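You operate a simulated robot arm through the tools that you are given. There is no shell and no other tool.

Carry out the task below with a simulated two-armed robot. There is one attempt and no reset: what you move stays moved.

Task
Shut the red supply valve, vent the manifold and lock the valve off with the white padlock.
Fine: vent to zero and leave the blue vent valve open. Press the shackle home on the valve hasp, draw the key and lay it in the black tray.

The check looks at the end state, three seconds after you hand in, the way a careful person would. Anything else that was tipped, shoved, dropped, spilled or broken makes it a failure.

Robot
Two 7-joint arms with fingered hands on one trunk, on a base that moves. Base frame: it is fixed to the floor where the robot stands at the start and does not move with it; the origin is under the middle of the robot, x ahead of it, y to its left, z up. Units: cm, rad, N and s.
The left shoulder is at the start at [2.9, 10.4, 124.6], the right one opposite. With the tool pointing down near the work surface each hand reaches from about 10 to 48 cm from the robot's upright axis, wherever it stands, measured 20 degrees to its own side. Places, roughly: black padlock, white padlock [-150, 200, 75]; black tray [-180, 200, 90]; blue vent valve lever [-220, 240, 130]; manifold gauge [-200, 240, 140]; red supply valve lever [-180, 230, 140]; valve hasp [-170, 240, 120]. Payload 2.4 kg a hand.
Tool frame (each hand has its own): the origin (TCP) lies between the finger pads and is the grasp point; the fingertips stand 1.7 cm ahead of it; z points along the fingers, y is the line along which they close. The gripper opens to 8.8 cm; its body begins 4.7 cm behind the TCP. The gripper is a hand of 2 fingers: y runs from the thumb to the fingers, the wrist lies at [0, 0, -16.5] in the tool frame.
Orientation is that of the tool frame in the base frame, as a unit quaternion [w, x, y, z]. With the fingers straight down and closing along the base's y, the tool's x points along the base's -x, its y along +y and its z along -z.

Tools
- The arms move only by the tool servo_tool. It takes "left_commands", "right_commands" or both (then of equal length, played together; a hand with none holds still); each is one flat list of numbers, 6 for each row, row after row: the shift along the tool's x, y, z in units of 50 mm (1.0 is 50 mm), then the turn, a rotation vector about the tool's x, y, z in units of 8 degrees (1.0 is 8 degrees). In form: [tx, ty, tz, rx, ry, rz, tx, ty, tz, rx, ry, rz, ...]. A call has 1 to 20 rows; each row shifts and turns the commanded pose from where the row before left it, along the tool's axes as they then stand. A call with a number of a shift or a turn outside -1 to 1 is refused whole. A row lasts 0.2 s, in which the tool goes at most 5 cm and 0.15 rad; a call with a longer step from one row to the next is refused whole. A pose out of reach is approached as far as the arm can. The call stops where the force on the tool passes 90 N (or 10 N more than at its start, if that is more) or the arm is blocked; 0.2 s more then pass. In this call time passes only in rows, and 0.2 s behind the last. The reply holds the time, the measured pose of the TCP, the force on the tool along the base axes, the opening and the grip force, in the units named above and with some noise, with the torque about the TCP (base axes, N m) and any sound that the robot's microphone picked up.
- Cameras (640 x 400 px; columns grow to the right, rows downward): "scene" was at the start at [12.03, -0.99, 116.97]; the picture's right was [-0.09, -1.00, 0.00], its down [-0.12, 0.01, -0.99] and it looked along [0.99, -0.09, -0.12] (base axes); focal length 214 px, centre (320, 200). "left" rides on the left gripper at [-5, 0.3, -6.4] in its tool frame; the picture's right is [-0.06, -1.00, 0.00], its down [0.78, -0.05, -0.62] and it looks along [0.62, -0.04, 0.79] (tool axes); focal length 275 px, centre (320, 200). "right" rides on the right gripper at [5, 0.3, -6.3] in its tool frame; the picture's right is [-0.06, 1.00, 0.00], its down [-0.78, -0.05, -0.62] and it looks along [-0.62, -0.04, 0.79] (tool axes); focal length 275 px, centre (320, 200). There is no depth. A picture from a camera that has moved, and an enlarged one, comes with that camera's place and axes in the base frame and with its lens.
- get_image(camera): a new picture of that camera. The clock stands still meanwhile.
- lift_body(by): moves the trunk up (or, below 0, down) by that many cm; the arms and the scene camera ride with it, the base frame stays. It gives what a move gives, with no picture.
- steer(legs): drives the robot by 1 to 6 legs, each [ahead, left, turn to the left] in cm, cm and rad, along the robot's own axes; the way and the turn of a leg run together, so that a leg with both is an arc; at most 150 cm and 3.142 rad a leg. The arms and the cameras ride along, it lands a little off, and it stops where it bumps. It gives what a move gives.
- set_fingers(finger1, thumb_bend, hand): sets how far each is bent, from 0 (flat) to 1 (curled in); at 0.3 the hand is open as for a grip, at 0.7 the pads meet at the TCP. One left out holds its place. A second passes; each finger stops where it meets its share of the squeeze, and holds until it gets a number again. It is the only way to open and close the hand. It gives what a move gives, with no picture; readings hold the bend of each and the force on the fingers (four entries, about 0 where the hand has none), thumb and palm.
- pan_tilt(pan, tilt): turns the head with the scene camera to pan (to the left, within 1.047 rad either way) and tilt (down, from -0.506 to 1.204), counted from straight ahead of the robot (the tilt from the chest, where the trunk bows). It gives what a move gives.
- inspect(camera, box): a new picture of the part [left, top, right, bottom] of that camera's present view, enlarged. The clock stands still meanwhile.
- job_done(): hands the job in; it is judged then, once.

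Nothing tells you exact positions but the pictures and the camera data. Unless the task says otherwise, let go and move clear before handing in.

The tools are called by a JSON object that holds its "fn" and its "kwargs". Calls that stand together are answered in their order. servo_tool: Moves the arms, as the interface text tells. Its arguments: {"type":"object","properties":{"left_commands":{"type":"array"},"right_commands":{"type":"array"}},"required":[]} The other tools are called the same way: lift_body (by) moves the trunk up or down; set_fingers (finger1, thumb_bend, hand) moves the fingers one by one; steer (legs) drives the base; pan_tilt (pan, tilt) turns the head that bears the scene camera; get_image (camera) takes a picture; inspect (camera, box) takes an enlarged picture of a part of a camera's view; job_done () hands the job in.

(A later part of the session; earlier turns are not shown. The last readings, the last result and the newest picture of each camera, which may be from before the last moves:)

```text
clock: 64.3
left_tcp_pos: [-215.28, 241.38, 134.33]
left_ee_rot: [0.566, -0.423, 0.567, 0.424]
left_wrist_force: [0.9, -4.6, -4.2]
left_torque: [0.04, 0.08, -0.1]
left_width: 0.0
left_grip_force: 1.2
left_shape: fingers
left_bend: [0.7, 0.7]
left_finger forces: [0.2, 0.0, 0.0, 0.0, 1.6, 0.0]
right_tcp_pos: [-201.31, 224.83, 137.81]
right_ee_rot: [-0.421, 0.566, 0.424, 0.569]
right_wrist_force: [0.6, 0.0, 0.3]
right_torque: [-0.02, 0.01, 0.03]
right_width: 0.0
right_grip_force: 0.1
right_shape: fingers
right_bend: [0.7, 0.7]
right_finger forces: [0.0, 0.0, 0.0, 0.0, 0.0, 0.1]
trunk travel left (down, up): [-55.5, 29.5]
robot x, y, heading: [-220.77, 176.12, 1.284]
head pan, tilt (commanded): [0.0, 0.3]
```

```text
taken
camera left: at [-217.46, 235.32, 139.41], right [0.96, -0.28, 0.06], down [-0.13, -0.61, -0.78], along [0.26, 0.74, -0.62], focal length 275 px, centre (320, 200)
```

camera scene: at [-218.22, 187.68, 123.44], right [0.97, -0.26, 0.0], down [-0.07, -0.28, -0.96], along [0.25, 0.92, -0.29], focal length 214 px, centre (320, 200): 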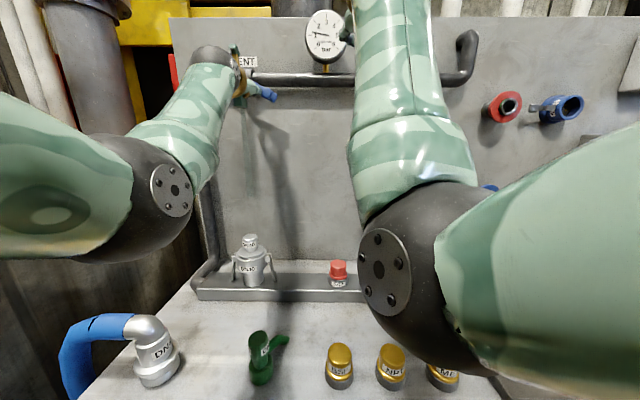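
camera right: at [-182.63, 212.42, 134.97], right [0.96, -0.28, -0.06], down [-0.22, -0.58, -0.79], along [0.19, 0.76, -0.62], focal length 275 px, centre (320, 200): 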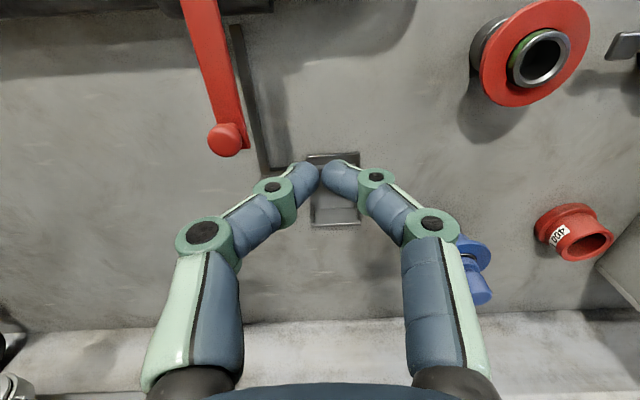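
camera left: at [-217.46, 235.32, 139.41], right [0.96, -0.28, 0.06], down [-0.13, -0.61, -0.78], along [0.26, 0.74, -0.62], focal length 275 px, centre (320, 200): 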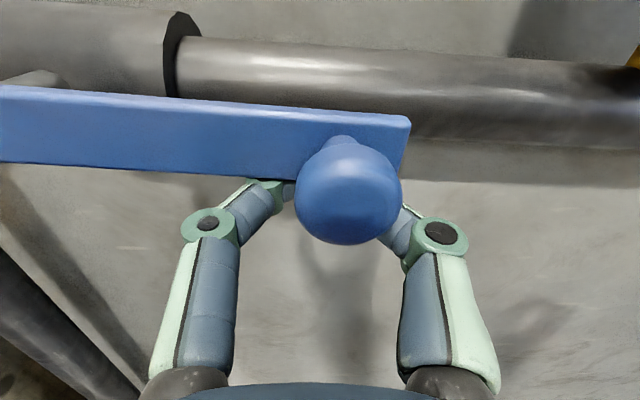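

The bar is now almost parallel to the pipe. I'll nudge it slightly further to find the stop.

{"fn": "servo_tool", "kwargs": {"left_commands": [-0.06, 0, 0, 0, 0, 0, -0.05, 0, 0, 0, 0, 0]}}

{"fn": "get_image", "kwargs": {"camera": "left"}}

```text
clock: 64.9
left_tcp_pos: [-215.08, 241.55, 134.57]
left_ee_rot: [0.565, -0.425, 0.568, 0.422]
left_wrist_force: [0.1, -3.1, -11.9]
left_torque: [0.0, 0.02, 0.01]
left_width: 0.0
left_grip_force: 5.6
left_shape: fingers
left_bend: [0.7, 0.7]
left_finger forces: [5.1, 0.0, 0.0, 0.0, 6.8, 0.0]
right_tcp_pos: [-201.3, 224.99, 137.79]
right_ee_rot: [-0.421, 0.567, 0.423, 0.568]
right_wrist_force: [-0.6, 0.5, -0.4]
right_torque: [0.0, 0.0, -0.01]
right_width: 0.0
right_grip_force: 0.1
right_shape: fingers
right_bend: [0.7, 0.7]
right_finger forces: [0.0, 0.0, 0.0, 0.0, 0.0, 0.0]
trunk travel left (down, up): [-55.5, 29.5]
robot x, y, heading: [-220.79, 175.78, 1.284]
head pan, tilt (commanded): [0.0, 0.3]
```

```text
taken
camera left: at [-217.43, 235.43, 139.77], right [0.96, -0.28, 0.06], down [-0.13, -0.61, -0.78], along [0.26, 0.74, -0.62], focal length 275 px, centre (320, 200)
```

left: 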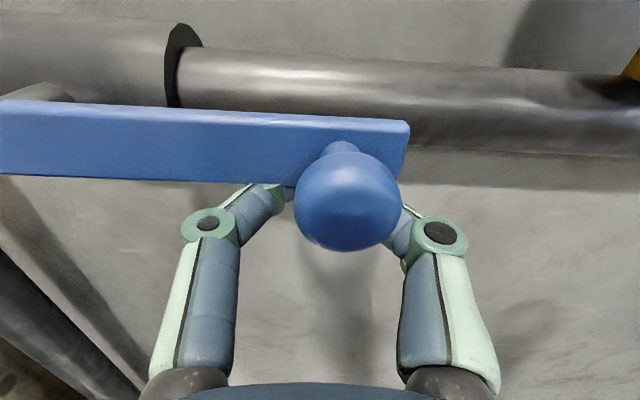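

The force rose to 12 N at a clear stop, so the vent lever is fully open. I'll lower the left fingers off the knob, back out and fold the left hand to its rest pose.

{"fn": "servo_tool", "kwargs": {"left_commands": [0.25, 0, 0, 0, 0, 0, 0.15, 0, 0, 0, 0, 0, 0, 0, -0.667, 0, 0, 0, 0, 0, -0.667, 0, 0, 0, 0, 0, -0.667, 0, 0, 0, 0.067, 0.05, -0.267, 0, 0.9375, 0, 0.101, 0.05, -0.256, 0, 0.9375, 0, 0.134, 0.05, -0.241, 0, 0.9375, 0, 0.164, 0.05, -0.221, 0, 0.9375, 0, 0.192, 0.05, -0.197, 0, 0.9375, 0, 0.216, 0.05, -0.171, 0, 0.9375, 0, 0.236, 0.05, -0.142, 0, 0.9375, 0, 0.253, 0.05, -0.11, 0, 0.9375, 0, 0.265, 0.05, -0.076, 0, 0.9375, 0, 0.272, 0.05, -0.04, 0, 0.9375, 0, 0.275, 0.05, -0.004, 0, 0.9375, 0, 0.273, 0.05, 0.032, 0, 0.9375, 0]}}

{"fn": "get_image", "kwargs": {"camera": "scene"}}

{"fn": "inspect", "kwargs": {"camera": "scene", "box": [180, 0, 380, 125]}}

```text
clock: 68.5
left_tcp_pos: [-225.75, 228.11, 125.11]
left_ee_rot: [-0.001, -0.599, 0.801, 0.0]
left_wrist_force: [-0.7, -0.4, -0.9]
left_torque: [-0.03, 0.0, -0.01]
left_width: 0.0
left_grip_force: 0.1
left_shape: fingers
left_bend: [0.7, 0.7]
left_finger forces: [0.0, 0.0, 0.0, 0.0, 0.0, 0.0]
left hand out of reach, approached as far as the arm can: row 12, 13, 14, 15, 16, 17
right_tcp_pos: [-201.22, 224.9, 137.92]
right_ee_rot: [-0.422, 0.566, 0.424, 0.568]
right_wrist_force: [-0.1, -0.6, -0.6]
right_torque: [0.01, 0.0, 0.01]
right_width: 0.0
right_grip_force: 0.1
right_shape: fingers
right_bend: [0.7, 0.7]
right_finger forces: [0.1, 0.0, 0.0, 0.0, 0.1, 0.0]
trunk travel left (down, up): [-55.5, 29.5]
robot x, y, heading: [-220.81, 176.3, 1.283]
head pan, tilt (commanded): [0.0, 0.3]
```

```text
taken
camera scene: at [-217.59, 187.72, 123.49], right [0.96, -0.26, 0.0], down [-0.07, -0.27, -0.96], along [0.25, 0.92, -0.28], focal length 214 px, centre (320, 200)
```

scene: 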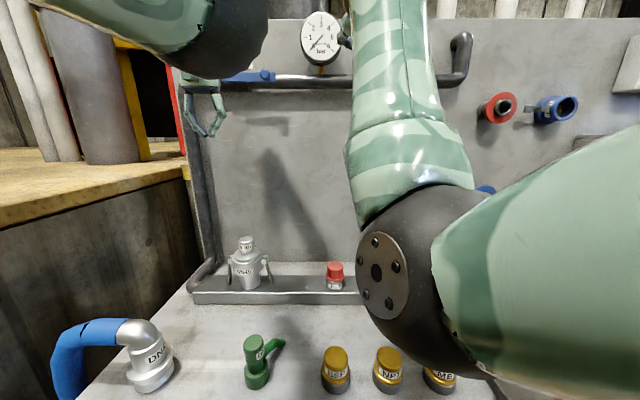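

```text
3.20 times, centred on (280, 62) of scene
camera zoom: at [-217.59, 187.72, 123.49], right [0.96, -0.26, 0.0], down [-0.07, -0.27, -0.96], along [0.25, 0.92, -0.28], focal length 686 px, centre (448, 640)
```

zoom: 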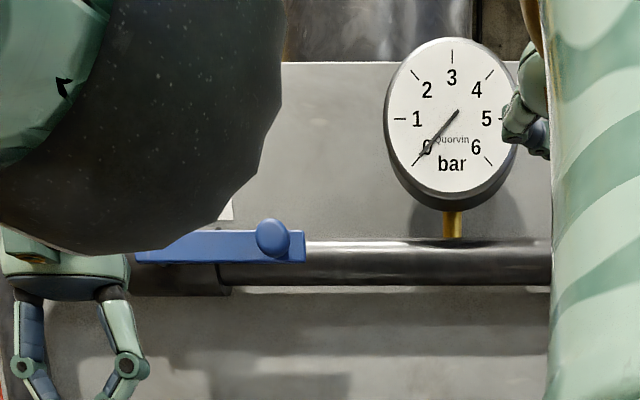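

The vent lever is horizontal and the gauge reads 0. The left arm couldn't fold all the way back, so I'll try drawing it further towards me.

{"fn": "servo_tool", "kwargs": {"left_commands": [0.3, 0, 0, 0, 0, 0, 0.3, 0, 0, 0, 0, 0, 0.3, 0, 0, 0, 0, 0]}}

{"fn": "get_image", "kwargs": {"camera": "scene"}}

```text
clock: 69.3
left_tcp_pos: [-227.97, 227.35, 125.0]
left_ee_rot: [0.0, -0.598, 0.801, 0.0]
left_wrist_force: [-0.6, 0.8, 0.2]
left_torque: [0.01, 0.01, 0.0]
left_width: 0.01
left_grip_force: 0.1
left_shape: fingers
left_bend: [0.7, 0.7]
left_finger forces: [0.1, 0.0, 0.1, 0.0, 0.0, 0.0]
left hand out of reach, approached as far as the arm can: row 1, 2, 3
right_tcp_pos: [-201.27, 224.91, 137.9]
right_ee_rot: [-0.421, 0.566, 0.424, 0.568]
right_wrist_force: [0.7, -0.7, 0.1]
right_torque: [0.03, 0.02, -0.04]
right_width: 0.0
right_grip_force: 0.1
right_shape: fingers
right_bend: [0.7, 0.7]
right_finger forces: [0.0, 0.0, 0.1, 0.0, 0.0, 0.1]
trunk travel left (down, up): [-55.5, 29.5]
robot x, y, heading: [-220.32, 176.29, 1.285]
head pan, tilt (commanded): [0.0, 0.3]
```

```text
taken
camera scene: at [-217.61, 187.73, 123.5], right [0.97, -0.26, 0.0], down [-0.07, -0.27, -0.96], along [0.25, 0.93, -0.28], focal length 214 px, centre (320, 200)
```

scene: 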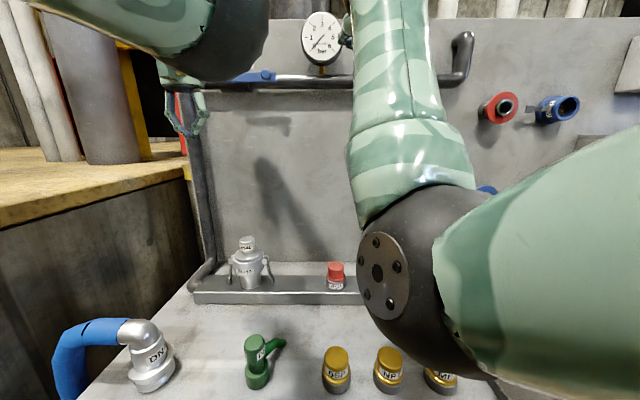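

The left arm's commanded pose has gone out of reach. I'll undo that by pitching the hand forward again into the reachable region and park it there.

{"fn": "servo_tool", "kwargs": {"left_commands": [-0.3, 0, 0, 0, -0.9375, 0, -0.3, 0, 0, 0, -0.9375, 0, -0.3, 0, 0, 0, -0.9375, 0, 0, 0, 0, 0, -0.9375, 0, 0, 0, 0, 0, -0.9375, 0, 0, 0, 0, 0, -0.9375, 0, 0, 0, 0, 0, -0.9375, 0]}}

{"fn": "get_image", "kwargs": {"camera": "scene"}}

```text
clock: 70.9
left_tcp_pos: [-226.92, 231.82, 125.64]
left_ee_rot: [0.355, -0.536, 0.718, 0.266]
left_wrist_force: [-0.3, -0.8, 0.1]
left_torque: [-0.01, 0.03, 0.01]
left_width: 0.0
left_grip_force: 0.1
left_shape: fingers
left_bend: [0.7, 0.7]
left_finger forces: [0.0, 0.0, 0.1, 0.1, 0.1, 0.0]
right_tcp_pos: [-201.29, 224.82, 137.85]
right_ee_rot: [-0.42, 0.566, 0.423, 0.569]
right_wrist_force: [-0.1, -0.1, -0.4]
right_torque: [0.0, 0.03, 0.02]
right_width: 0.01
right_grip_force: 0.1
right_shape: fingers
right_bend: [0.7, 0.7]
right_finger forces: [0.0, 0.1, 0.0, 0.0, 0.0, 0.0]
trunk travel left (down, up): [-55.5, 29.5]
robot x, y, heading: [-220.55, 176.3, 1.289]
head pan, tilt (commanded): [0.0, 0.3]
```

```text
taken
camera scene: at [-217.64, 187.72, 123.49], right [0.97, -0.26, 0.0], down [-0.07, -0.28, -0.96], along [0.25, 0.93, -0.29], focal length 214 px, centre (320, 200)
```

scene: 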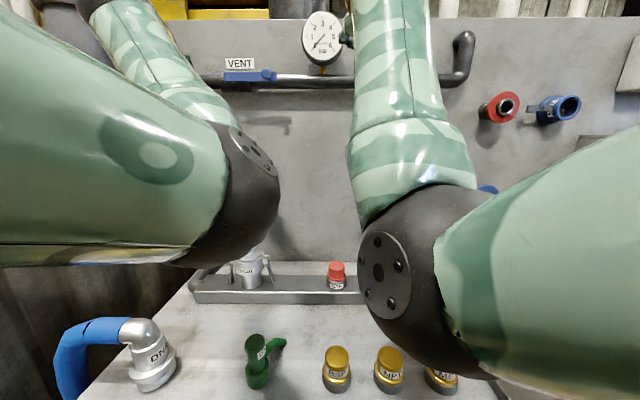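

Supply shut, vent open, gauge at 0. Next is the padlock with the right hand. I'll shift the base 27 cm right along the panel, lower the trunk back 8 cm, and take pictures.

{"fn": "steer", "kwargs": {"legs": [[0, -27, 0]]}}

{"fn": "lift_body", "kwargs": {"by": -6}}

{"fn": "get_image", "kwargs": {"camera": "scene"}}

{"fn": "get_image", "kwargs": {"camera": "right"}}

```text
clock: 72.8
left_tcp_pos: [-200.83, 224.0, 125.62]
left_ee_rot: [0.353, -0.539, 0.717, 0.266]
left_wrist_force: [-0.6, 0.1, 0.0]
left_torque: [-0.03, 0.0, 0.0]
left_width: 0.02
left_grip_force: 0.0
left_shape: fingers
left_bend: [0.7, 0.7]
left_finger forces: [0.0, 0.0, 0.0, 0.0, 0.0, 0.0]
right_tcp_pos: [-175.22, 217.29, 137.75]
right_ee_rot: [-0.423, 0.565, 0.425, 0.567]
right_wrist_force: [0.9, 0.1, 0.3]
right_torque: [0.02, 0.02, 0.0]
right_width: 0.01
right_grip_force: 0.1
right_shape: fingers
right_bend: [0.7, 0.7]
right_finger forces: [0.0, 0.1, 0.1, 0.1, 0.0, 0.0]
trunk travel left (down, up): [-55.5, 29.5]
robot x, y, heading: [-194.39, 168.23, 1.29]
head pan, tilt (commanded): [0.0, 0.3]
```

```text
clock: 73.8
left_tcp_pos: [-200.92, 223.98, 119.59]
left_ee_rot: [0.354, -0.539, 0.717, 0.266]
left_wrist_force: [0.3, 0.3, -0.9]
left_torque: [0.01, 0.03, -0.02]
left_width: 0.02
left_grip_force: 0.1
left_shape: fingers
left_bend: [0.7, 0.7]
left_finger forces: [0.0, 0.1, 0.0, 0.1, 0.0, 0.0]
right_tcp_pos: [-175.31, 217.28, 131.9]
right_ee_rot: [-0.423, 0.564, 0.426, 0.567]
right_wrist_force: [0.1, -1.0, -0.6]
right_torque: [0.0, -0.01, -0.01]
right_width: 0.01
right_grip_force: 0.0
right_shape: fingers
right_bend: [0.7, 0.7]
right_finger forces: [0.1, 0.0, 0.0, 0.0, 0.0, 0.1]
trunk travel left (down, up): [-49.5, 35.5]
robot x, y, heading: [-194.36, 168.19, 1.294]
head pan, tilt (commanded): [0.0, 0.3]
```

```text
taken
camera scene: at [-191.41, 180.16, 117.41], right [0.97, -0.25, 0.0], down [-0.07, -0.28, -0.96], along [0.24, 0.93, -0.29], focal length 214 px, centre (320, 200)
```

scene: 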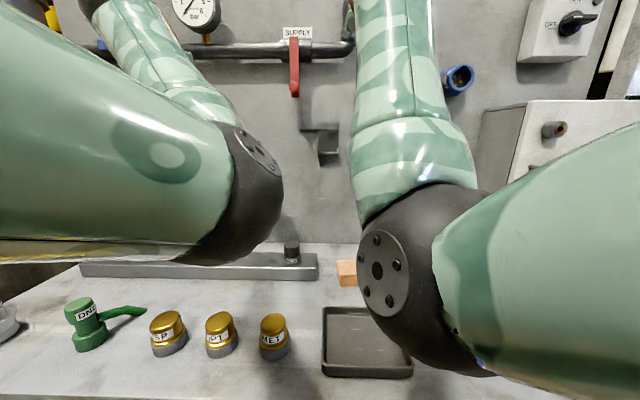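

```text
taken
camera right: at [-176.84, 210.97, 136.75], right [0.96, -0.28, -0.06], down [-0.22, -0.58, -0.79], along [0.19, 0.76, -0.62], focal length 275 px, centre (320, 200)
```

right: 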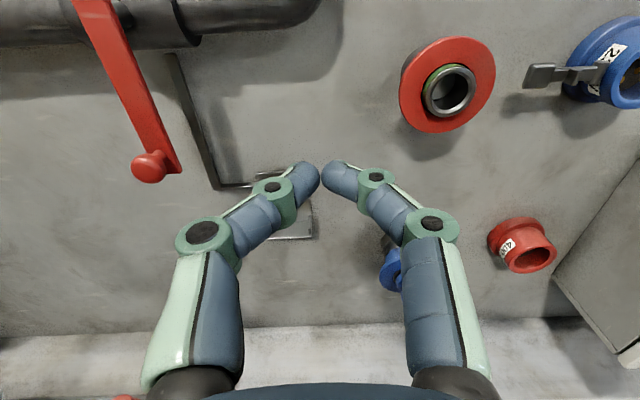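

Before fetching the padlock I'll look closely at the hasp and link foot with the right hand camera. I'll open the fingers and move the hand left for a clear view.

{"fn": "set_fingers", "kwargs": {"hand": "right", "finger1": 0.3, "thumb_bend": 0.3}}

{"fn": "servo_tool", "kwargs": {"right_commands": [0, -0.3, 0, 0, 0, 0, 0, -0.3, 0, 0, 0, 0, 0, -0.3, 0, 0, 0, 0]}}

{"fn": "get_image", "kwargs": {"camera": "right"}}

{"fn": "inspect", "kwargs": {"camera": "right", "box": [240, 130, 400, 260]}}

```text
clock: 74.8
left_tcp_pos: [-200.93, 224.14, 119.57]
left_ee_rot: [0.353, -0.54, 0.717, 0.266]
left_wrist_force: [0.4, 0.0, -0.1]
left_torque: [0.01, -0.01, -0.01]
left_width: 0.0
left_grip_force: 0.1
left_shape: fingers
left_bend: [0.7, 0.7]
left_finger forces: [0.1, 0.0, 0.0, 0.0, 0.0, 0.0]
right_tcp_pos: [-175.26, 217.36, 131.78]
right_ee_rot: [-0.422, 0.564, 0.426, 0.568]
right_wrist_force: [-0.5, -0.6, 0.7]
right_torque: [0.02, -0.01, 0.0]
right_width: 8.33
right_grip_force: 0.0
right_shape: fingers
right_bend: [0.3, 0.3]
right_finger forces: [0.1, 0.0, 0.0, 0.0, 0.0, 0.0]
trunk travel left (down, up): [-49.5, 35.5]
robot x, y, heading: [-194.45, 168.55, 1.295]
head pan, tilt (commanded): [0.0, 0.3]
```

```text
clock: 75.6
left_tcp_pos: [-200.81, 224.14, 119.65]
left_ee_rot: [0.353, -0.539, 0.717, 0.265]
left_wrist_force: [0.5, 0.4, 0.3]
left_torque: [-0.01, -0.01, -0.02]
left_width: 0.01
left_grip_force: 0.0
left_shape: fingers
left_bend: [0.7, 0.7]
left_finger forces: [0.0, 0.1, 0.1, 0.0, 0.0, 0.1]
right_tcp_pos: [-179.3, 218.72, 131.78]
right_ee_rot: [-0.421, 0.564, 0.425, 0.569]
right_wrist_force: [0.0, 0.6, 0.9]
right_torque: [-0.04, 0.03, -0.01]
right_width: 8.35
right_grip_force: 0.0
right_shape: fingers
right_bend: [0.3, 0.3]
right_finger forces: [0.1, 0.0, 0.0, 0.0, 0.0, 0.0]
trunk travel left (down, up): [-49.5, 35.5]
robot x, y, heading: [-194.65, 168.07, 1.289]
head pan, tilt (commanded): [0.0, 0.3]
```

```text
taken
camera right: at [-180.98, 212.45, 136.68], right [0.96, -0.29, -0.05], down [-0.22, -0.58, -0.79], along [0.19, 0.76, -0.62], focal length 275 px, centre (320, 200)
```

right: 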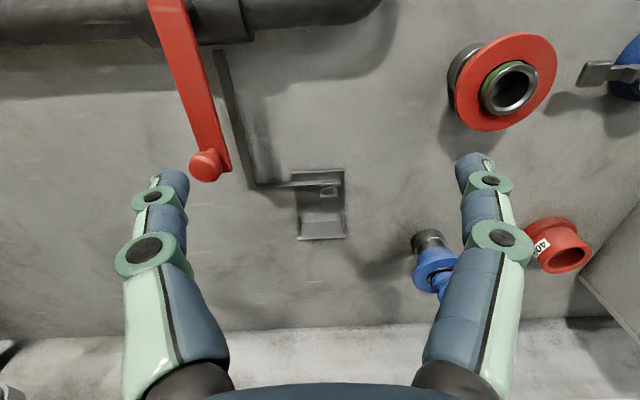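

```text
3.08 times, centred on (320, 195) of right
camera zoom: at [-180.98, 212.45, 136.68], right [0.96, -0.29, -0.05], down [-0.22, -0.58, -0.79], along [0.19, 0.76, -0.62], focal length 847 px, centre (320, 215)
```

zoom: 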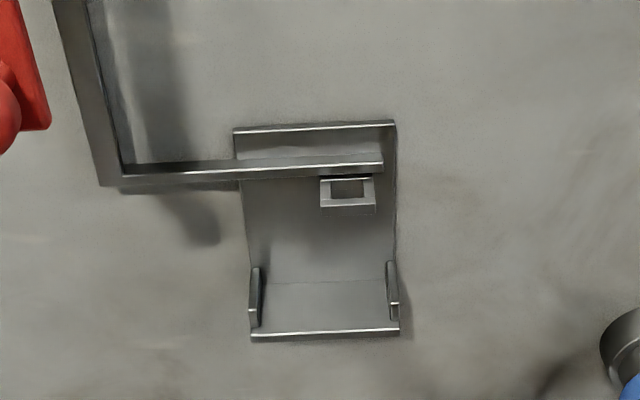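

The geometry is clear. The padlock must slide in from the front onto the ledge between the side walls. The free shackle leg has to sit over the square eye hole, just in front of the link foot. Now I'll bring the right hand back and down towards the padlock, in stages.

{"fn": "servo_tool", "kwargs": {"right_commands": [0, 0.3, -0.5, 0, 0, 0, 0, 0.3, -0.5, 0, 0, 0, 0, 0.4, -0.5, 0, 0, 0, 0, 0.4, -0.5, 0, 0, 0, -0.4, 0.4, -0.25, 0, 0, 0, -0.4, 0.4, -0.25, 0, 0, 0, -0.4, 0.4, 0, 0, 0, 0, -0.4, 0.4, 0, 0, 0, 0]}}

{"fn": "get_image", "kwargs": {"camera": "scene"}}

{"fn": "get_image", "kwargs": {"camera": "right"}}

```text
clock: 77.6
left_tcp_pos: [-200.91, 224.12, 119.58]
left_ee_rot: [0.353, -0.539, 0.716, 0.267]
left_wrist_force: [-0.4, 0.8, 1.1]
left_torque: [-0.07, -0.01, -0.03]
left_width: 0.0
left_grip_force: 0.0
left_shape: fingers
left_bend: [0.7, 0.7]
left_finger forces: [0.1, 0.0, 0.0, 0.1, 0.0, 0.0]
right_tcp_pos: [-167.09, 202.89, 126.41]
right_ee_rot: [-0.398, 0.531, 0.428, 0.614]
right_wrist_force: [-0.1, 0.7, -0.1]
right_torque: [-0.03, 0.01, 0.0]
right_width: 8.34
right_grip_force: 0.2
right_shape: fingers
right_bend: [0.3, 0.3]
right_finger forces: [0.1, 0.0, 0.0, 0.1, 0.0, 0.1]
right hand out of reach, approached as far as the arm can: row 6, 7
trunk travel left (down, up): [-49.5, 35.5]
robot x, y, heading: [-193.87, 169.23, 1.291]
head pan, tilt (commanded): [0.0, 0.3]
stopped in row 8 (right hand): the arm was blocked; the commanded pose is now the measured one
```

```text
taken
camera scene: at [-191.1, 180.09, 117.35], right [0.96, -0.28, 0.0], down [-0.08, -0.28, -0.96], along [0.26, 0.92, -0.3], focal length 214 px, centre (320, 200)
```

scene: 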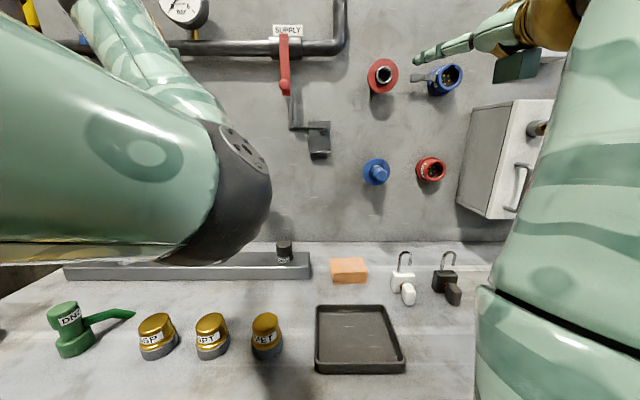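

```text
taken
camera right: at [-169.36, 196.48, 130.78], right [0.95, -0.31, 0.04], down [-0.14, -0.54, -0.83], along [0.28, 0.78, -0.56], focal length 275 px, centre (320, 200)
```

right: 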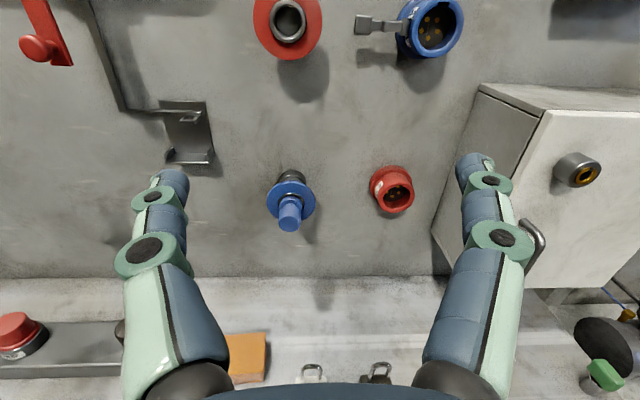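

The arm was folded too tightly there and stopped, with no contact force. I'll move the hand forward a little and then descend while pitching down 30°, which also corrects the small orientation error.

{"fn": "servo_tool", "kwargs": {"right_commands": [0, 0, 0.6, 0, 0, 0, 0, 0, 0.6, 0, 0, 0, -0.6, 0, -0.04, 0.086, -0.846, 0.134, -0.6, 0, 0.03, 0.086, -0.846, 0.134, -0.59, 0, 0.1, 0.086, -0.846, 0.134, -0.575, 0, 0.17, 0.086, -0.846, 0.134, -0.55, 0, 0.235, 0.086, -0.846, 0.134]}}

{"fn": "get_image", "kwargs": {"camera": "right"}}

{"fn": "get_image", "kwargs": {"camera": "scene"}}

```text
clock: 79.2
left_tcp_pos: [-200.87, 224.1, 119.5]
left_ee_rot: [0.353, -0.54, 0.716, 0.266]
left_wrist_force: [0.3, -0.2, 0.4]
left_torque: [-0.03, 0.0, 0.01]
left_width: 0.0
left_grip_force: 0.1
left_shape: fingers
left_bend: [0.7, 0.7]
left_finger forces: [0.0, 0.1, 0.0, 0.1, 0.0, 0.0]
right_tcp_pos: [-163.04, 207.91, 112.33]
right_ee_rot: [-0.287, 0.691, 0.518, 0.415]
right_wrist_force: [-0.1, -1.5, -0.3]
right_torque: [0.02, 0.0, 0.05]
right_width: 8.38
right_grip_force: 0.1
right_shape: fingers
right_bend: [0.3, 0.3]
right_finger forces: [0.1, 0.1, 0.0, 0.0, 0.1, 0.0]
trunk travel left (down, up): [-49.5, 35.5]
robot x, y, heading: [-194.49, 168.54, 1.289]
head pan, tilt (commanded): [0.0, 0.3]
```

```text
taken
camera right: at [-163.98, 204.83, 119.66], right [0.94, -0.33, -0.02], down [-0.31, -0.87, -0.38], along [0.11, 0.37, -0.92], focal length 275 px, centre (320, 200)
```

right: 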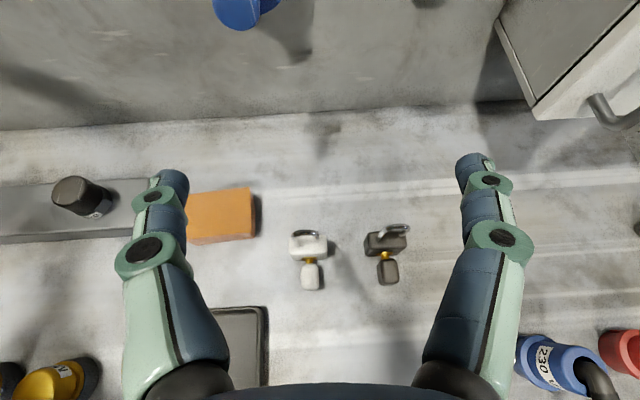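

```text
taken
camera scene: at [-191.11, 180.09, 117.35], right [0.96, -0.28, 0.0], down [-0.08, -0.28, -0.96], along [0.26, 0.92, -0.3], focal length 214 px, centre (320, 200)
```

scene: 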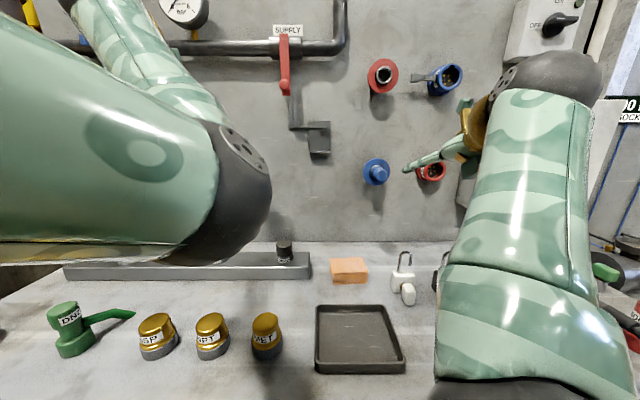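

The white padlock is in view from above, at about [-163.4, 212.2] as expected. I'll zoom in to get its orientation.

{"fn": "inspect", "kwargs": {"camera": "right", "box": [270, 215, 350, 300]}}

{"fn": "inspect", "kwargs": {"camera": "scene", "box": [370, 230, 450, 315]}}

```text
4.71 times, centred on (310, 258) of right
camera zoom: at [-163.98, 204.83, 119.66], right [0.94, -0.33, -0.02], down [-0.31, -0.87, -0.38], along [0.11, 0.37, -0.92], focal length 1295 px, centre (367, -71)
```

zoom: 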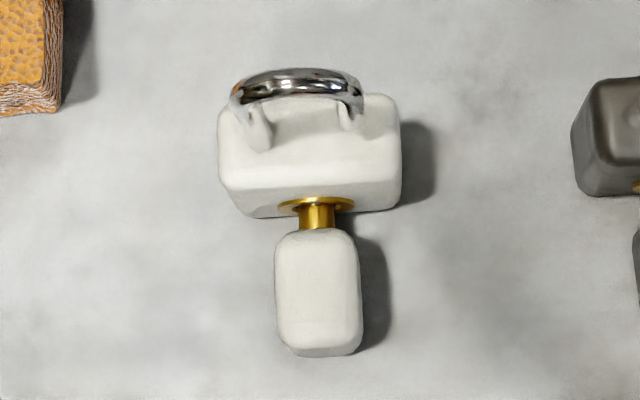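

```text
4.71 times, centred on (410, 272) of scene
camera zoom: at [-191.11, 180.09, 117.35], right [0.96, -0.28, 0.0], down [-0.08, -0.28, -0.96], along [0.26, 0.92, -0.3], focal length 1009 px, centre (-104, -141)
```

zoom: 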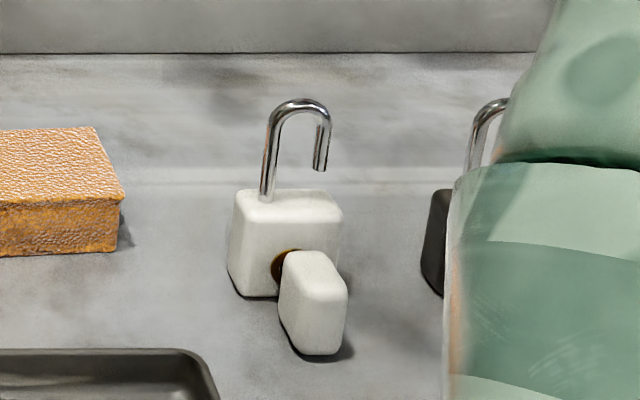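

The padlock body is about 4.2 cm wide, 2.2 cm deep and 4.3 cm tall, and it is square to the panel. Its free leg tip is about 2 cm above the body. I'll narrow the opening slightly, correct the small orientation error and go to a pregrasp point 10 cm back along the finger direction.

{"fn": "set_fingers", "kwargs": {"hand": "right", "finger1": 0.38, "thumb_bend": 0.38}}

{"fn": "servo_tool", "kwargs": {"right_commands": [0, 0, 0, 0.214, -0.067, 0.153, -0.657, -0.053, 0.183, 0, 0, 0, -0.657, -0.053, 0.183, 0, 0, 0, -0.657, -0.053, 0.183, 0, 0, 0, -0.657, -0.053, 0.183, 0, 0, 0, -0.657, -0.053, 0.183, 0, 0, 0, -0.657, -0.053, 0.183, 0, 0, 0]}}

{"fn": "get_image", "kwargs": {"camera": "right"}}

{"fn": "get_image", "kwargs": {"camera": "scene"}}

```text
clock: 80.2
left_tcp_pos: [-200.9, 224.12, 119.61]
left_ee_rot: [0.353, -0.539, 0.717, 0.265]
left_wrist_force: [0.6, 0.0, -0.5]
left_torque: [-0.03, -0.03, 0.02]
left_width: 0.02
left_grip_force: 0.0
left_shape: fingers
left_bend: [0.7, 0.7]
left_finger forces: [0.0, 0.0, 0.0, 0.1, 0.1, 0.0]
right_tcp_pos: [-163.01, 208.0, 112.16]
right_ee_rot: [-0.286, 0.691, 0.519, 0.415]
right_wrist_force: [-1.0, -0.6, 0.7]
right_torque: [0.04, -0.01, -0.02]
right_width: 6.68
right_grip_force: 0.1
right_shape: fingers
right_bend: [0.38, 0.38]
right_finger forces: [0.0, 0.1, 0.0, 0.0, 0.0, 0.0]
trunk travel left (down, up): [-49.5, 35.5]
robot x, y, heading: [-194.57, 168.45, 1.289]
head pan, tilt (commanded): [0.0, 0.3]
```

```text
clock: 81.0
left_tcp_pos: [-200.95, 224.08, 119.57]
left_ee_rot: [0.354, -0.538, 0.717, 0.265]
left_wrist_force: [-0.4, 0.3, 0.0]
left_torque: [0.02, -0.02, -0.02]
left_width: 0.02
left_grip_force: 0.1
left_shape: fingers
left_bend: [0.7, 0.7]
left_finger forces: [0.0, 0.0, 0.0, 0.0, 0.1, 0.1]
right_tcp_pos: [-162.64, 209.49, 114.27]
right_ee_rot: [-0.342, 0.651, 0.489, 0.469]
right_wrist_force: [-0.5, -0.1, -0.3]
right_torque: [-0.01, -0.04, -0.01]
right_width: 6.67
right_grip_force: 0.0
right_shape: fingers
right_bend: [0.38, 0.38]
right_finger forces: [0.0, 0.0, 0.0, 0.1, 0.0, 0.1]
trunk travel left (down, up): [-49.5, 35.5]
robot x, y, heading: [-194.51, 168.71, 1.288]
head pan, tilt (commanded): [0.0, 0.3]
stopped in row 4 (right hand): the arm was blocked; the commanded pose is now the measured one
```

```text
taken
camera right: at [-163.7, 205.06, 120.96], right [0.95, -0.31, -0.05], down [-0.28, -0.79, -0.54], along [0.13, 0.53, -0.84], focal length 275 px, centre (320, 200)
```

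right: 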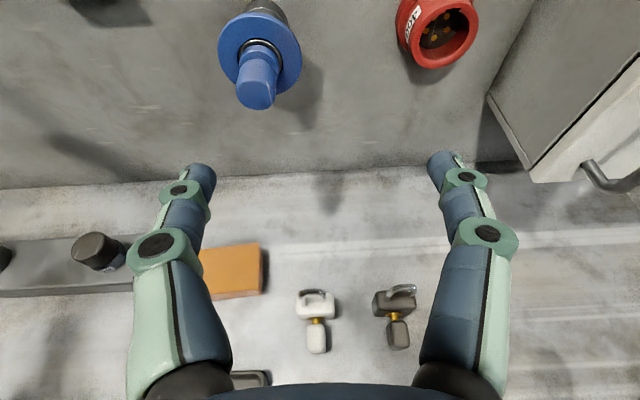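

```text
taken
camera scene: at [-191.09, 180.09, 117.35], right [0.96, -0.28, 0.0], down [-0.08, -0.28, -0.96], along [0.26, 0.92, -0.3], focal length 214 px, centre (320, 200)
```

scene: 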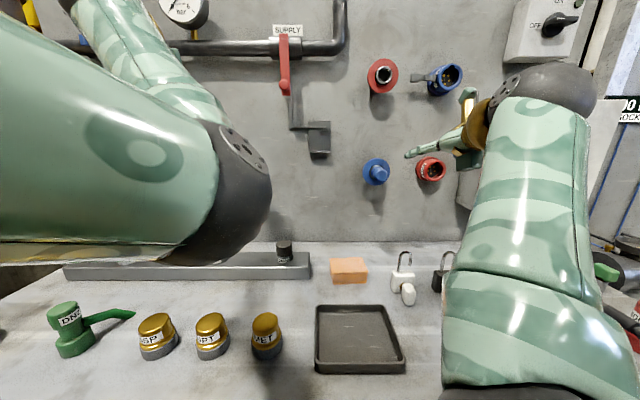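

The arm got stuck again because it is folded too close to my body. A better way is to back the base off about 12 cm so the arm can stretch out. I'll shape the grasp pose there and then drive or reach forward.

{"fn": "steer", "kwargs": {"legs": [[-12, 0, 0]]}}

{"fn": "servo_tool", "kwargs": {"right_commands": [-0.3, 0, 0.3, 0, -0.5, 0, -0.3, 0, 0.3, 0, -0.5, 0, -0.3, 0, 0.3, 0, -0.375, 0]}}

{"fn": "get_image", "kwargs": {"camera": "scene"}}

```text
clock: 82.3
left_tcp_pos: [-204.47, 212.44, 119.63]
left_ee_rot: [0.353, -0.54, 0.716, 0.267]
left_wrist_force: [-0.1, -0.2, 0.5]
left_torque: [0.02, 0.01, 0.02]
left_width: 0.0
left_grip_force: 0.0
left_shape: fingers
left_bend: [0.7, 0.7]
left_finger forces: [0.0, 0.0, 0.1, 0.1, 0.0, 0.0]
right_tcp_pos: [-166.16, 197.94, 114.3]
right_ee_rot: [-0.343, 0.65, 0.491, 0.468]
right_wrist_force: [0.4, -0.3, 0.1]
right_torque: [0.01, 0.0, 0.01]
right_width: 6.68
right_grip_force: 0.0
right_shape: fingers
right_bend: [0.38, 0.38]
right_finger forces: [0.0, 0.0, 0.1, 0.0, 0.0, 0.1]
trunk travel left (down, up): [-49.5, 35.5]
robot x, y, heading: [-197.62, 157.02, 1.292]
head pan, tilt (commanded): [0.0, 0.3]
```

```text
clock: 83.1
left_tcp_pos: [-204.41, 212.38, 119.54]
left_ee_rot: [0.354, -0.539, 0.716, 0.266]
left_wrist_force: [0.1, 0.3, -0.2]
left_torque: [0.0, -0.01, 0.01]
left_width: 0.01
left_grip_force: 0.1
left_shape: fingers
left_bend: [0.7, 0.7]
left_finger forces: [0.0, 0.0, 0.0, 0.0, 0.0, 0.0]
right_tcp_pos: [-165.42, 200.24, 108.28]
right_ee_rot: [-0.294, 0.692, 0.521, 0.403]
right_wrist_force: [-1.0, -0.7, 0.2]
right_torque: [0.0, -0.01, -0.01]
right_width: 6.66
right_grip_force: 0.0
right_shape: fingers
right_bend: [0.38, 0.38]
right_finger forces: [0.1, 0.1, 0.1, 0.1, 0.0, 0.1]
trunk travel left (down, up): [-49.5, 35.5]
robot x, y, heading: [-197.97, 157.55, 1.293]
head pan, tilt (commanded): [0.0, 0.3]
```

```text
taken
camera scene: at [-194.47, 168.51, 117.35], right [0.96, -0.27, 0.0], down [-0.08, -0.28, -0.96], along [0.26, 0.92, -0.3], focal length 214 px, centre (320, 200)
```

scene: 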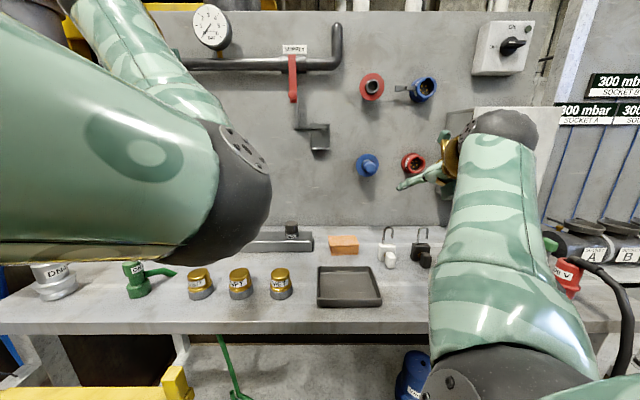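

The arm now moves freely. I'll continue forward and down to the pregrasp point in front of the padlock.

{"fn": "servo_tool", "kwargs": {"right_commands": [-0.508, -0.06, 0.385, 0, 0, 0, -0.508, -0.06, 0.385, 0, 0, 0, -0.508, -0.06, 0.385, 0, 0, 0, -0.508, -0.06, 0.385, 0, 0, 0]}}

{"fn": "get_image", "kwargs": {"camera": "right"}}

{"fn": "get_image", "kwargs": {"camera": "scene"}}

```text
clock: 84.1
left_tcp_pos: [-204.28, 212.38, 119.64]
left_ee_rot: [0.353, -0.54, 0.716, 0.266]
left_wrist_force: [-0.1, 0.0, 0.0]
left_torque: [-0.02, 0.01, -0.01]
left_width: 0.03
left_grip_force: 0.0
left_shape: fingers
left_bend: [0.7, 0.7]
left_finger forces: [0.0, 0.0, 0.0, 0.1, 0.0, 0.1]
right_tcp_pos: [-165.83, 202.51, 96.11]
right_ee_rot: [-0.294, 0.691, 0.52, 0.408]
right_wrist_force: [0.2, 0.4, -0.3]
right_torque: [0.0, 0.01, 0.01]
right_width: 6.67
right_grip_force: 0.1
right_shape: fingers
right_bend: [0.38, 0.38]
right_finger forces: [0.0, 0.1, 0.1, 0.1, 0.0, 0.0]
trunk travel left (down, up): [-49.5, 35.5]
robot x, y, heading: [-197.35, 156.76, 1.297]
head pan, tilt (commanded): [0.0, 0.3]
```

```text
taken
camera right: at [-166.49, 199.31, 103.48], right [0.95, -0.31, -0.04], down [-0.3, -0.87, -0.38], along [0.09, 0.37, -0.93], focal length 275 px, centre (320, 200)
```

right: 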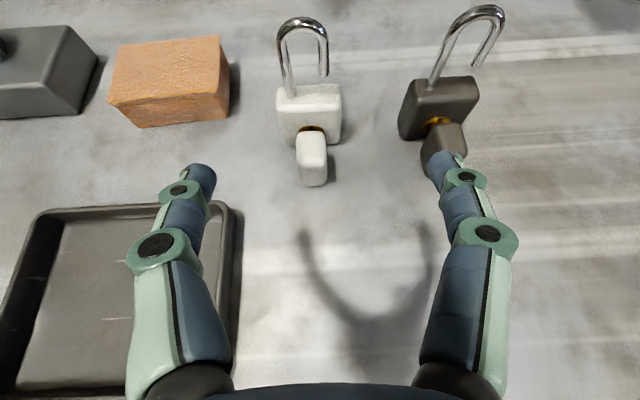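

```text
taken
camera scene: at [-194.48, 168.51, 117.35], right [0.96, -0.27, 0.0], down [-0.08, -0.28, -0.96], along [0.26, 0.92, -0.3], focal length 214 px, centre (320, 200)
```

scene: 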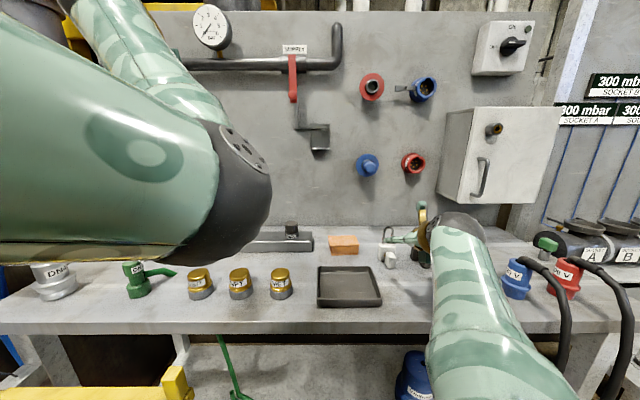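

The padlock is centred between the fingers, with the body at s≈24.9, d≈20.9. The hand is high enough to pass over the tray edge and above the shackle. I'll drive the base 9.5 cm forward with the arm held, then check.

{"fn": "steer", "kwargs": {"legs": [[9.5, 0, 0]]}}

{"fn": "get_image", "kwargs": {"camera": "right"}}

{"fn": "get_image", "kwargs": {"camera": "scene"}}

```text
clock: 85.2
left_tcp_pos: [-201.63, 221.84, 119.62]
left_ee_rot: [0.353, -0.54, 0.716, 0.266]
left_wrist_force: [1.2, 0.6, 0.2]
left_torque: [-0.01, 0.0, 0.03]
left_width: 0.02
left_grip_force: 0.2
left_shape: fingers
left_bend: [0.7, 0.7]
left_finger forces: [0.0, 0.0, 0.1, 0.1, 0.0, 0.0]
right_tcp_pos: [-162.93, 211.44, 95.9]
right_ee_rot: [-0.292, 0.692, 0.521, 0.407]
right_wrist_force: [-0.5, 0.1, 0.5]
right_torque: [0.02, 0.02, -0.02]
right_width: 6.66
right_grip_force: 0.0
right_shape: fingers
right_bend: [0.38, 0.38]
right_finger forces: [0.0, 0.0, 0.1, 0.1, 0.1, 0.0]
trunk travel left (down, up): [-49.5, 35.5]
robot x, y, heading: [-195.19, 166.27, 1.291]
head pan, tilt (commanded): [0.0, 0.3]
```

```text
taken
camera right: at [-163.71, 208.34, 103.21], right [0.95, -0.32, -0.03], down [-0.31, -0.88, -0.37], along [0.09, 0.36, -0.93], focal length 275 px, centre (320, 200)
```

right: 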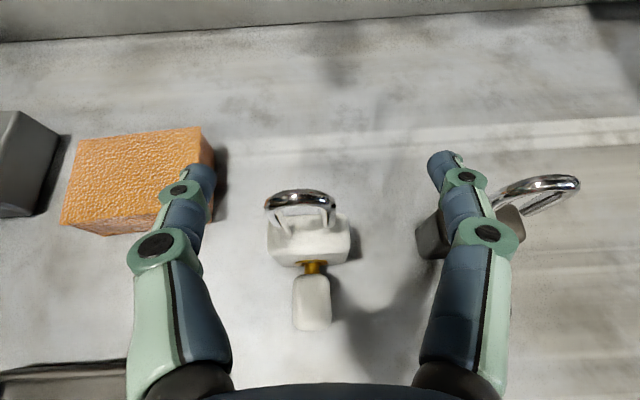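

```text
taken
camera scene: at [-191.81, 177.76, 117.34], right [0.96, -0.28, 0.0], down [-0.08, -0.29, -0.95], along [0.26, 0.92, -0.3], focal length 214 px, centre (320, 200)
```

scene: 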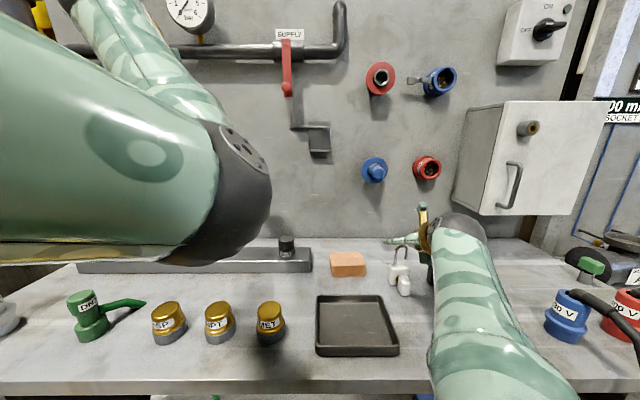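

Clearances work out: about 1.2 cm to the black padlock on the right and to the sponge on the left if I bias 1 cm left. I'll shift left and lower most of the way.

{"fn": "servo_tool", "kwargs": {"right_commands": [0, -0.23, 0, 0, 0, 0, -0.28, 0, 0.162, 0, 0, 0, -0.28, 0, 0.162, 0, 0, 0, -0.28, 0, 0.162, 0, 0, 0, -0.28, 0, 0.162, 0, 0, 0]}}

{"fn": "get_image", "kwargs": {"camera": "right"}}

{"fn": "inspect", "kwargs": {"camera": "scene", "box": [340, 200, 500, 310]}}

```text
clock: 86.4
left_tcp_pos: [-201.57, 221.64, 119.61]
left_ee_rot: [0.353, -0.539, 0.717, 0.266]
left_wrist_force: [0.9, -1.0, -0.2]
left_torque: [-0.01, 0.01, 0.0]
left_width: 0.01
left_grip_force: 0.0
left_shape: fingers
left_bend: [0.7, 0.7]
left_finger forces: [0.0, 0.0, 0.0, 0.0, 0.0, 0.0]
right_tcp_pos: [-163.9, 211.45, 89.17]
right_ee_rot: [-0.292, 0.691, 0.522, 0.406]
right_wrist_force: [-0.5, 0.6, -0.1]
right_torque: [0.02, -0.02, -0.02]
right_width: 6.67
right_grip_force: 0.1
right_shape: fingers
right_bend: [0.38, 0.38]
right_finger forces: [0.1, 0.1, 0.0, 0.1, 0.1, 0.0]
trunk travel left (down, up): [-49.5, 35.5]
robot x, y, heading: [-195.3, 166.29, 1.294]
head pan, tilt (commanded): [0.0, 0.3]
```

```text
taken
camera right: at [-164.7, 208.49, 96.6], right [0.95, -0.32, -0.03], down [-0.31, -0.88, -0.37], along [0.09, 0.36, -0.93], focal length 275 px, centre (320, 200)
```

right: 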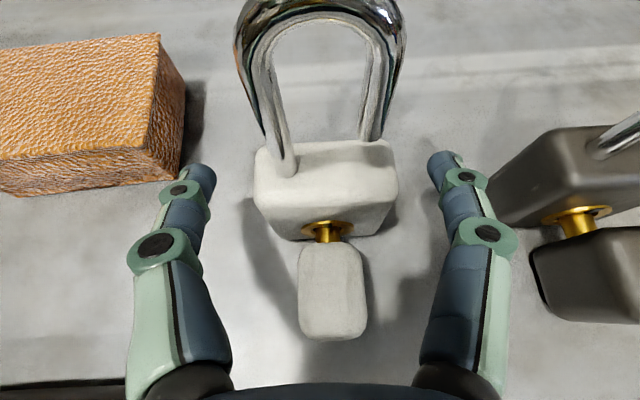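

```text
3.64 times, centred on (420, 255) of scene
camera zoom: at [-191.83, 177.68, 117.35], right [0.96, -0.28, 0.0], down [-0.08, -0.28, -0.96], along [0.26, 0.92, -0.3], focal length 780 px, centre (-44, 0)
```

zoom: 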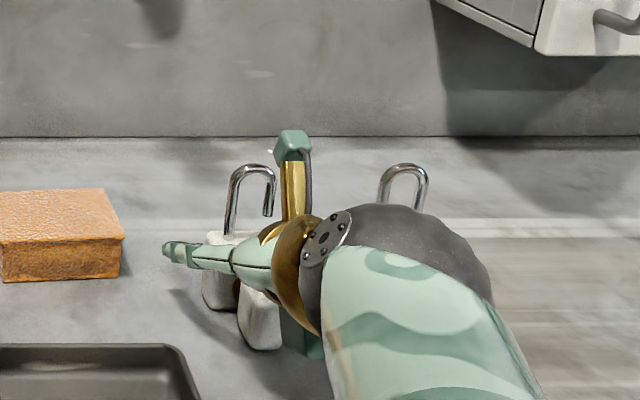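

The padlock is well centred between the fingers. The hand has a bracket on its underside close to the bench, so I'll check how low it sits before lowering further.

{"fn": "inspect", "kwargs": {"camera": "scene", "box": [376, 230, 456, 310]}}

```text
5.00 times, centred on (416, 270) of scene
camera zoom: at [-191.83, 177.68, 117.35], right [0.96, -0.28, 0.0], down [-0.08, -0.28, -0.96], along [0.26, 0.92, -0.3], focal length 1072 px, centre (-160, -150)
```

zoom: 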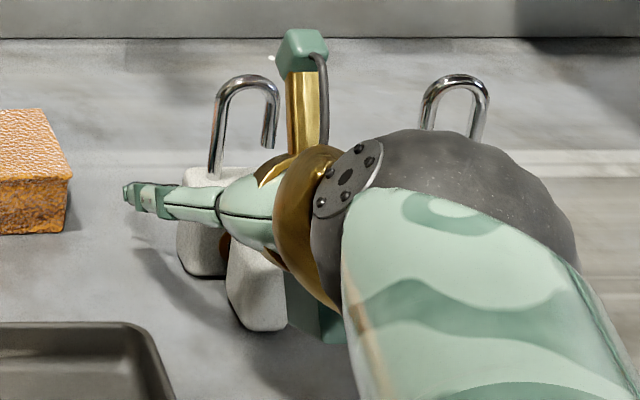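

Allowing for the tilt, the bracket is about 3 cm above the bench, so lowering 1.6 cm is safe. Then I'll close on the padlock body.

{"fn": "servo_tool", "kwargs": {"right_commands": [-0.139, 0, 0.08, 0, 0, 0, -0.139, 0, 0.08, 0, 0, 0]}}

{"fn": "get_image", "kwargs": {"camera": "right"}}

```text
clock: 87.0
left_tcp_pos: [-201.61, 221.76, 119.59]
left_ee_rot: [0.354, -0.539, 0.717, 0.265]
left_wrist_force: [0.4, -1.3, 0.0]
left_torque: [-0.03, -0.02, -0.06]
left_width: 0.0
left_grip_force: 0.2
left_shape: fingers
left_bend: [0.7, 0.7]
left_finger forces: [0.1, 0.1, 0.0, 0.1, 0.0, 0.1]
right_tcp_pos: [-163.88, 211.76, 87.53]
right_ee_rot: [-0.292, 0.691, 0.521, 0.406]
right_wrist_force: [-1.1, 0.4, 0.0]
right_torque: [0.0, -0.01, -0.01]
right_width: 6.66
right_grip_force: 0.1
right_shape: fingers
right_bend: [0.38, 0.38]
right_finger forces: [0.1, 0.1, 0.0, 0.1, 0.0, 0.0]
trunk travel left (down, up): [-49.5, 35.5]
robot x, y, heading: [-195.58, 166.02, 1.293]
head pan, tilt (commanded): [0.0, 0.3]
```

```text
taken
camera right: at [-164.66, 208.53, 94.93], right [0.95, -0.32, -0.03], down [-0.31, -0.88, -0.37], along [0.09, 0.36, -0.93], focal length 275 px, centre (320, 200)
```

right: 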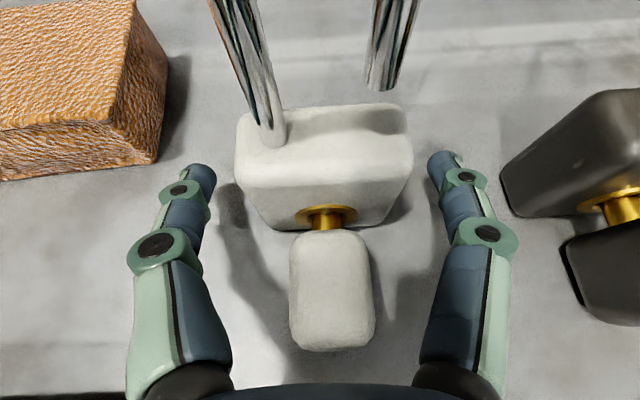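

The padlock is nicely between the fingers. I'll move forward another 0.5 cm so the pads sit nearer the middle of the body, then close.

{"fn": "servo_tool", "kwargs": {"right_commands": [0.05, 0, 0.087, 0, 0, 0]}}

{"fn": "set_fingers", "kwargs": {"hand": "right", "finger1": 0.7, "thumb_bend": 0.7}}

{"fn": "get_image", "kwargs": {"camera": "right"}}

```text
clock: 87.4
left_tcp_pos: [-201.58, 221.66, 119.58]
left_ee_rot: [0.354, -0.539, 0.717, 0.265]
left_wrist_force: [0.2, 0.0, 0.2]
left_torque: [0.03, 0.0, 0.01]
left_width: 0.0
left_grip_force: 0.2
left_shape: fingers
left_bend: [0.7, 0.7]
left_finger forces: [0.0, 0.0, 0.0, 0.0, 0.0, 0.0]
right_tcp_pos: [-163.67, 212.07, 87.55]
right_ee_rot: [-0.292, 0.692, 0.521, 0.407]
right_wrist_force: [-0.2, -0.2, -0.3]
right_torque: [-0.01, -0.02, 0.0]
right_width: 6.69
right_grip_force: 0.0
right_shape: fingers
right_bend: [0.38, 0.38]
right_finger forces: [0.0, 0.0, 0.0, 0.0, 0.0, 0.0]
trunk travel left (down, up): [-49.5, 35.5]
robot x, y, heading: [-195.29, 166.26, 1.291]
head pan, tilt (commanded): [0.0, 0.3]
```

```text
clock: 88.4
left_tcp_pos: [-201.63, 221.7, 119.55]
left_ee_rot: [0.353, -0.54, 0.716, 0.266]
left_wrist_force: [0.0, -0.7, -0.1]
left_torque: [-0.01, 0.02, -0.03]
left_width: 0.01
left_grip_force: 0.0
left_shape: fingers
left_bend: [0.7, 0.7]
left_finger forces: [0.0, 0.1, 0.0, 0.1, 0.0, 0.0]
right_tcp_pos: [-163.78, 212.06, 87.57]
right_ee_rot: [-0.292, 0.691, 0.521, 0.407]
right_wrist_force: [-0.1, 0.4, -0.1]
right_torque: [-0.02, -0.05, 0.0]
right_width: 3.5
right_grip_force: 7.6
right_shape: fingers
right_bend: [0.52, 0.58]
right_finger forces: [7.7, 0.0, 0.1, 0.0, 7.8, 0.0]
trunk travel left (down, up): [-49.5, 35.5]
robot x, y, heading: [-194.81, 166.24, 1.288]
head pan, tilt (commanded): [0.0, 0.3]
```

```text
taken
camera right: at [-164.52, 209.01, 94.95], right [0.95, -0.32, -0.03], down [-0.31, -0.88, -0.37], along [0.09, 0.36, -0.93], focal length 275 px, centre (320, 200)
```

right: 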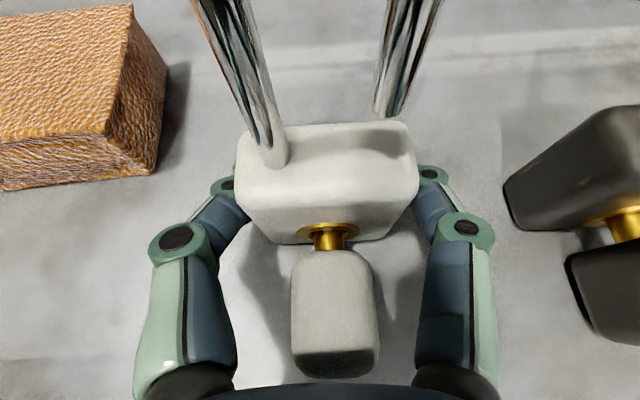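

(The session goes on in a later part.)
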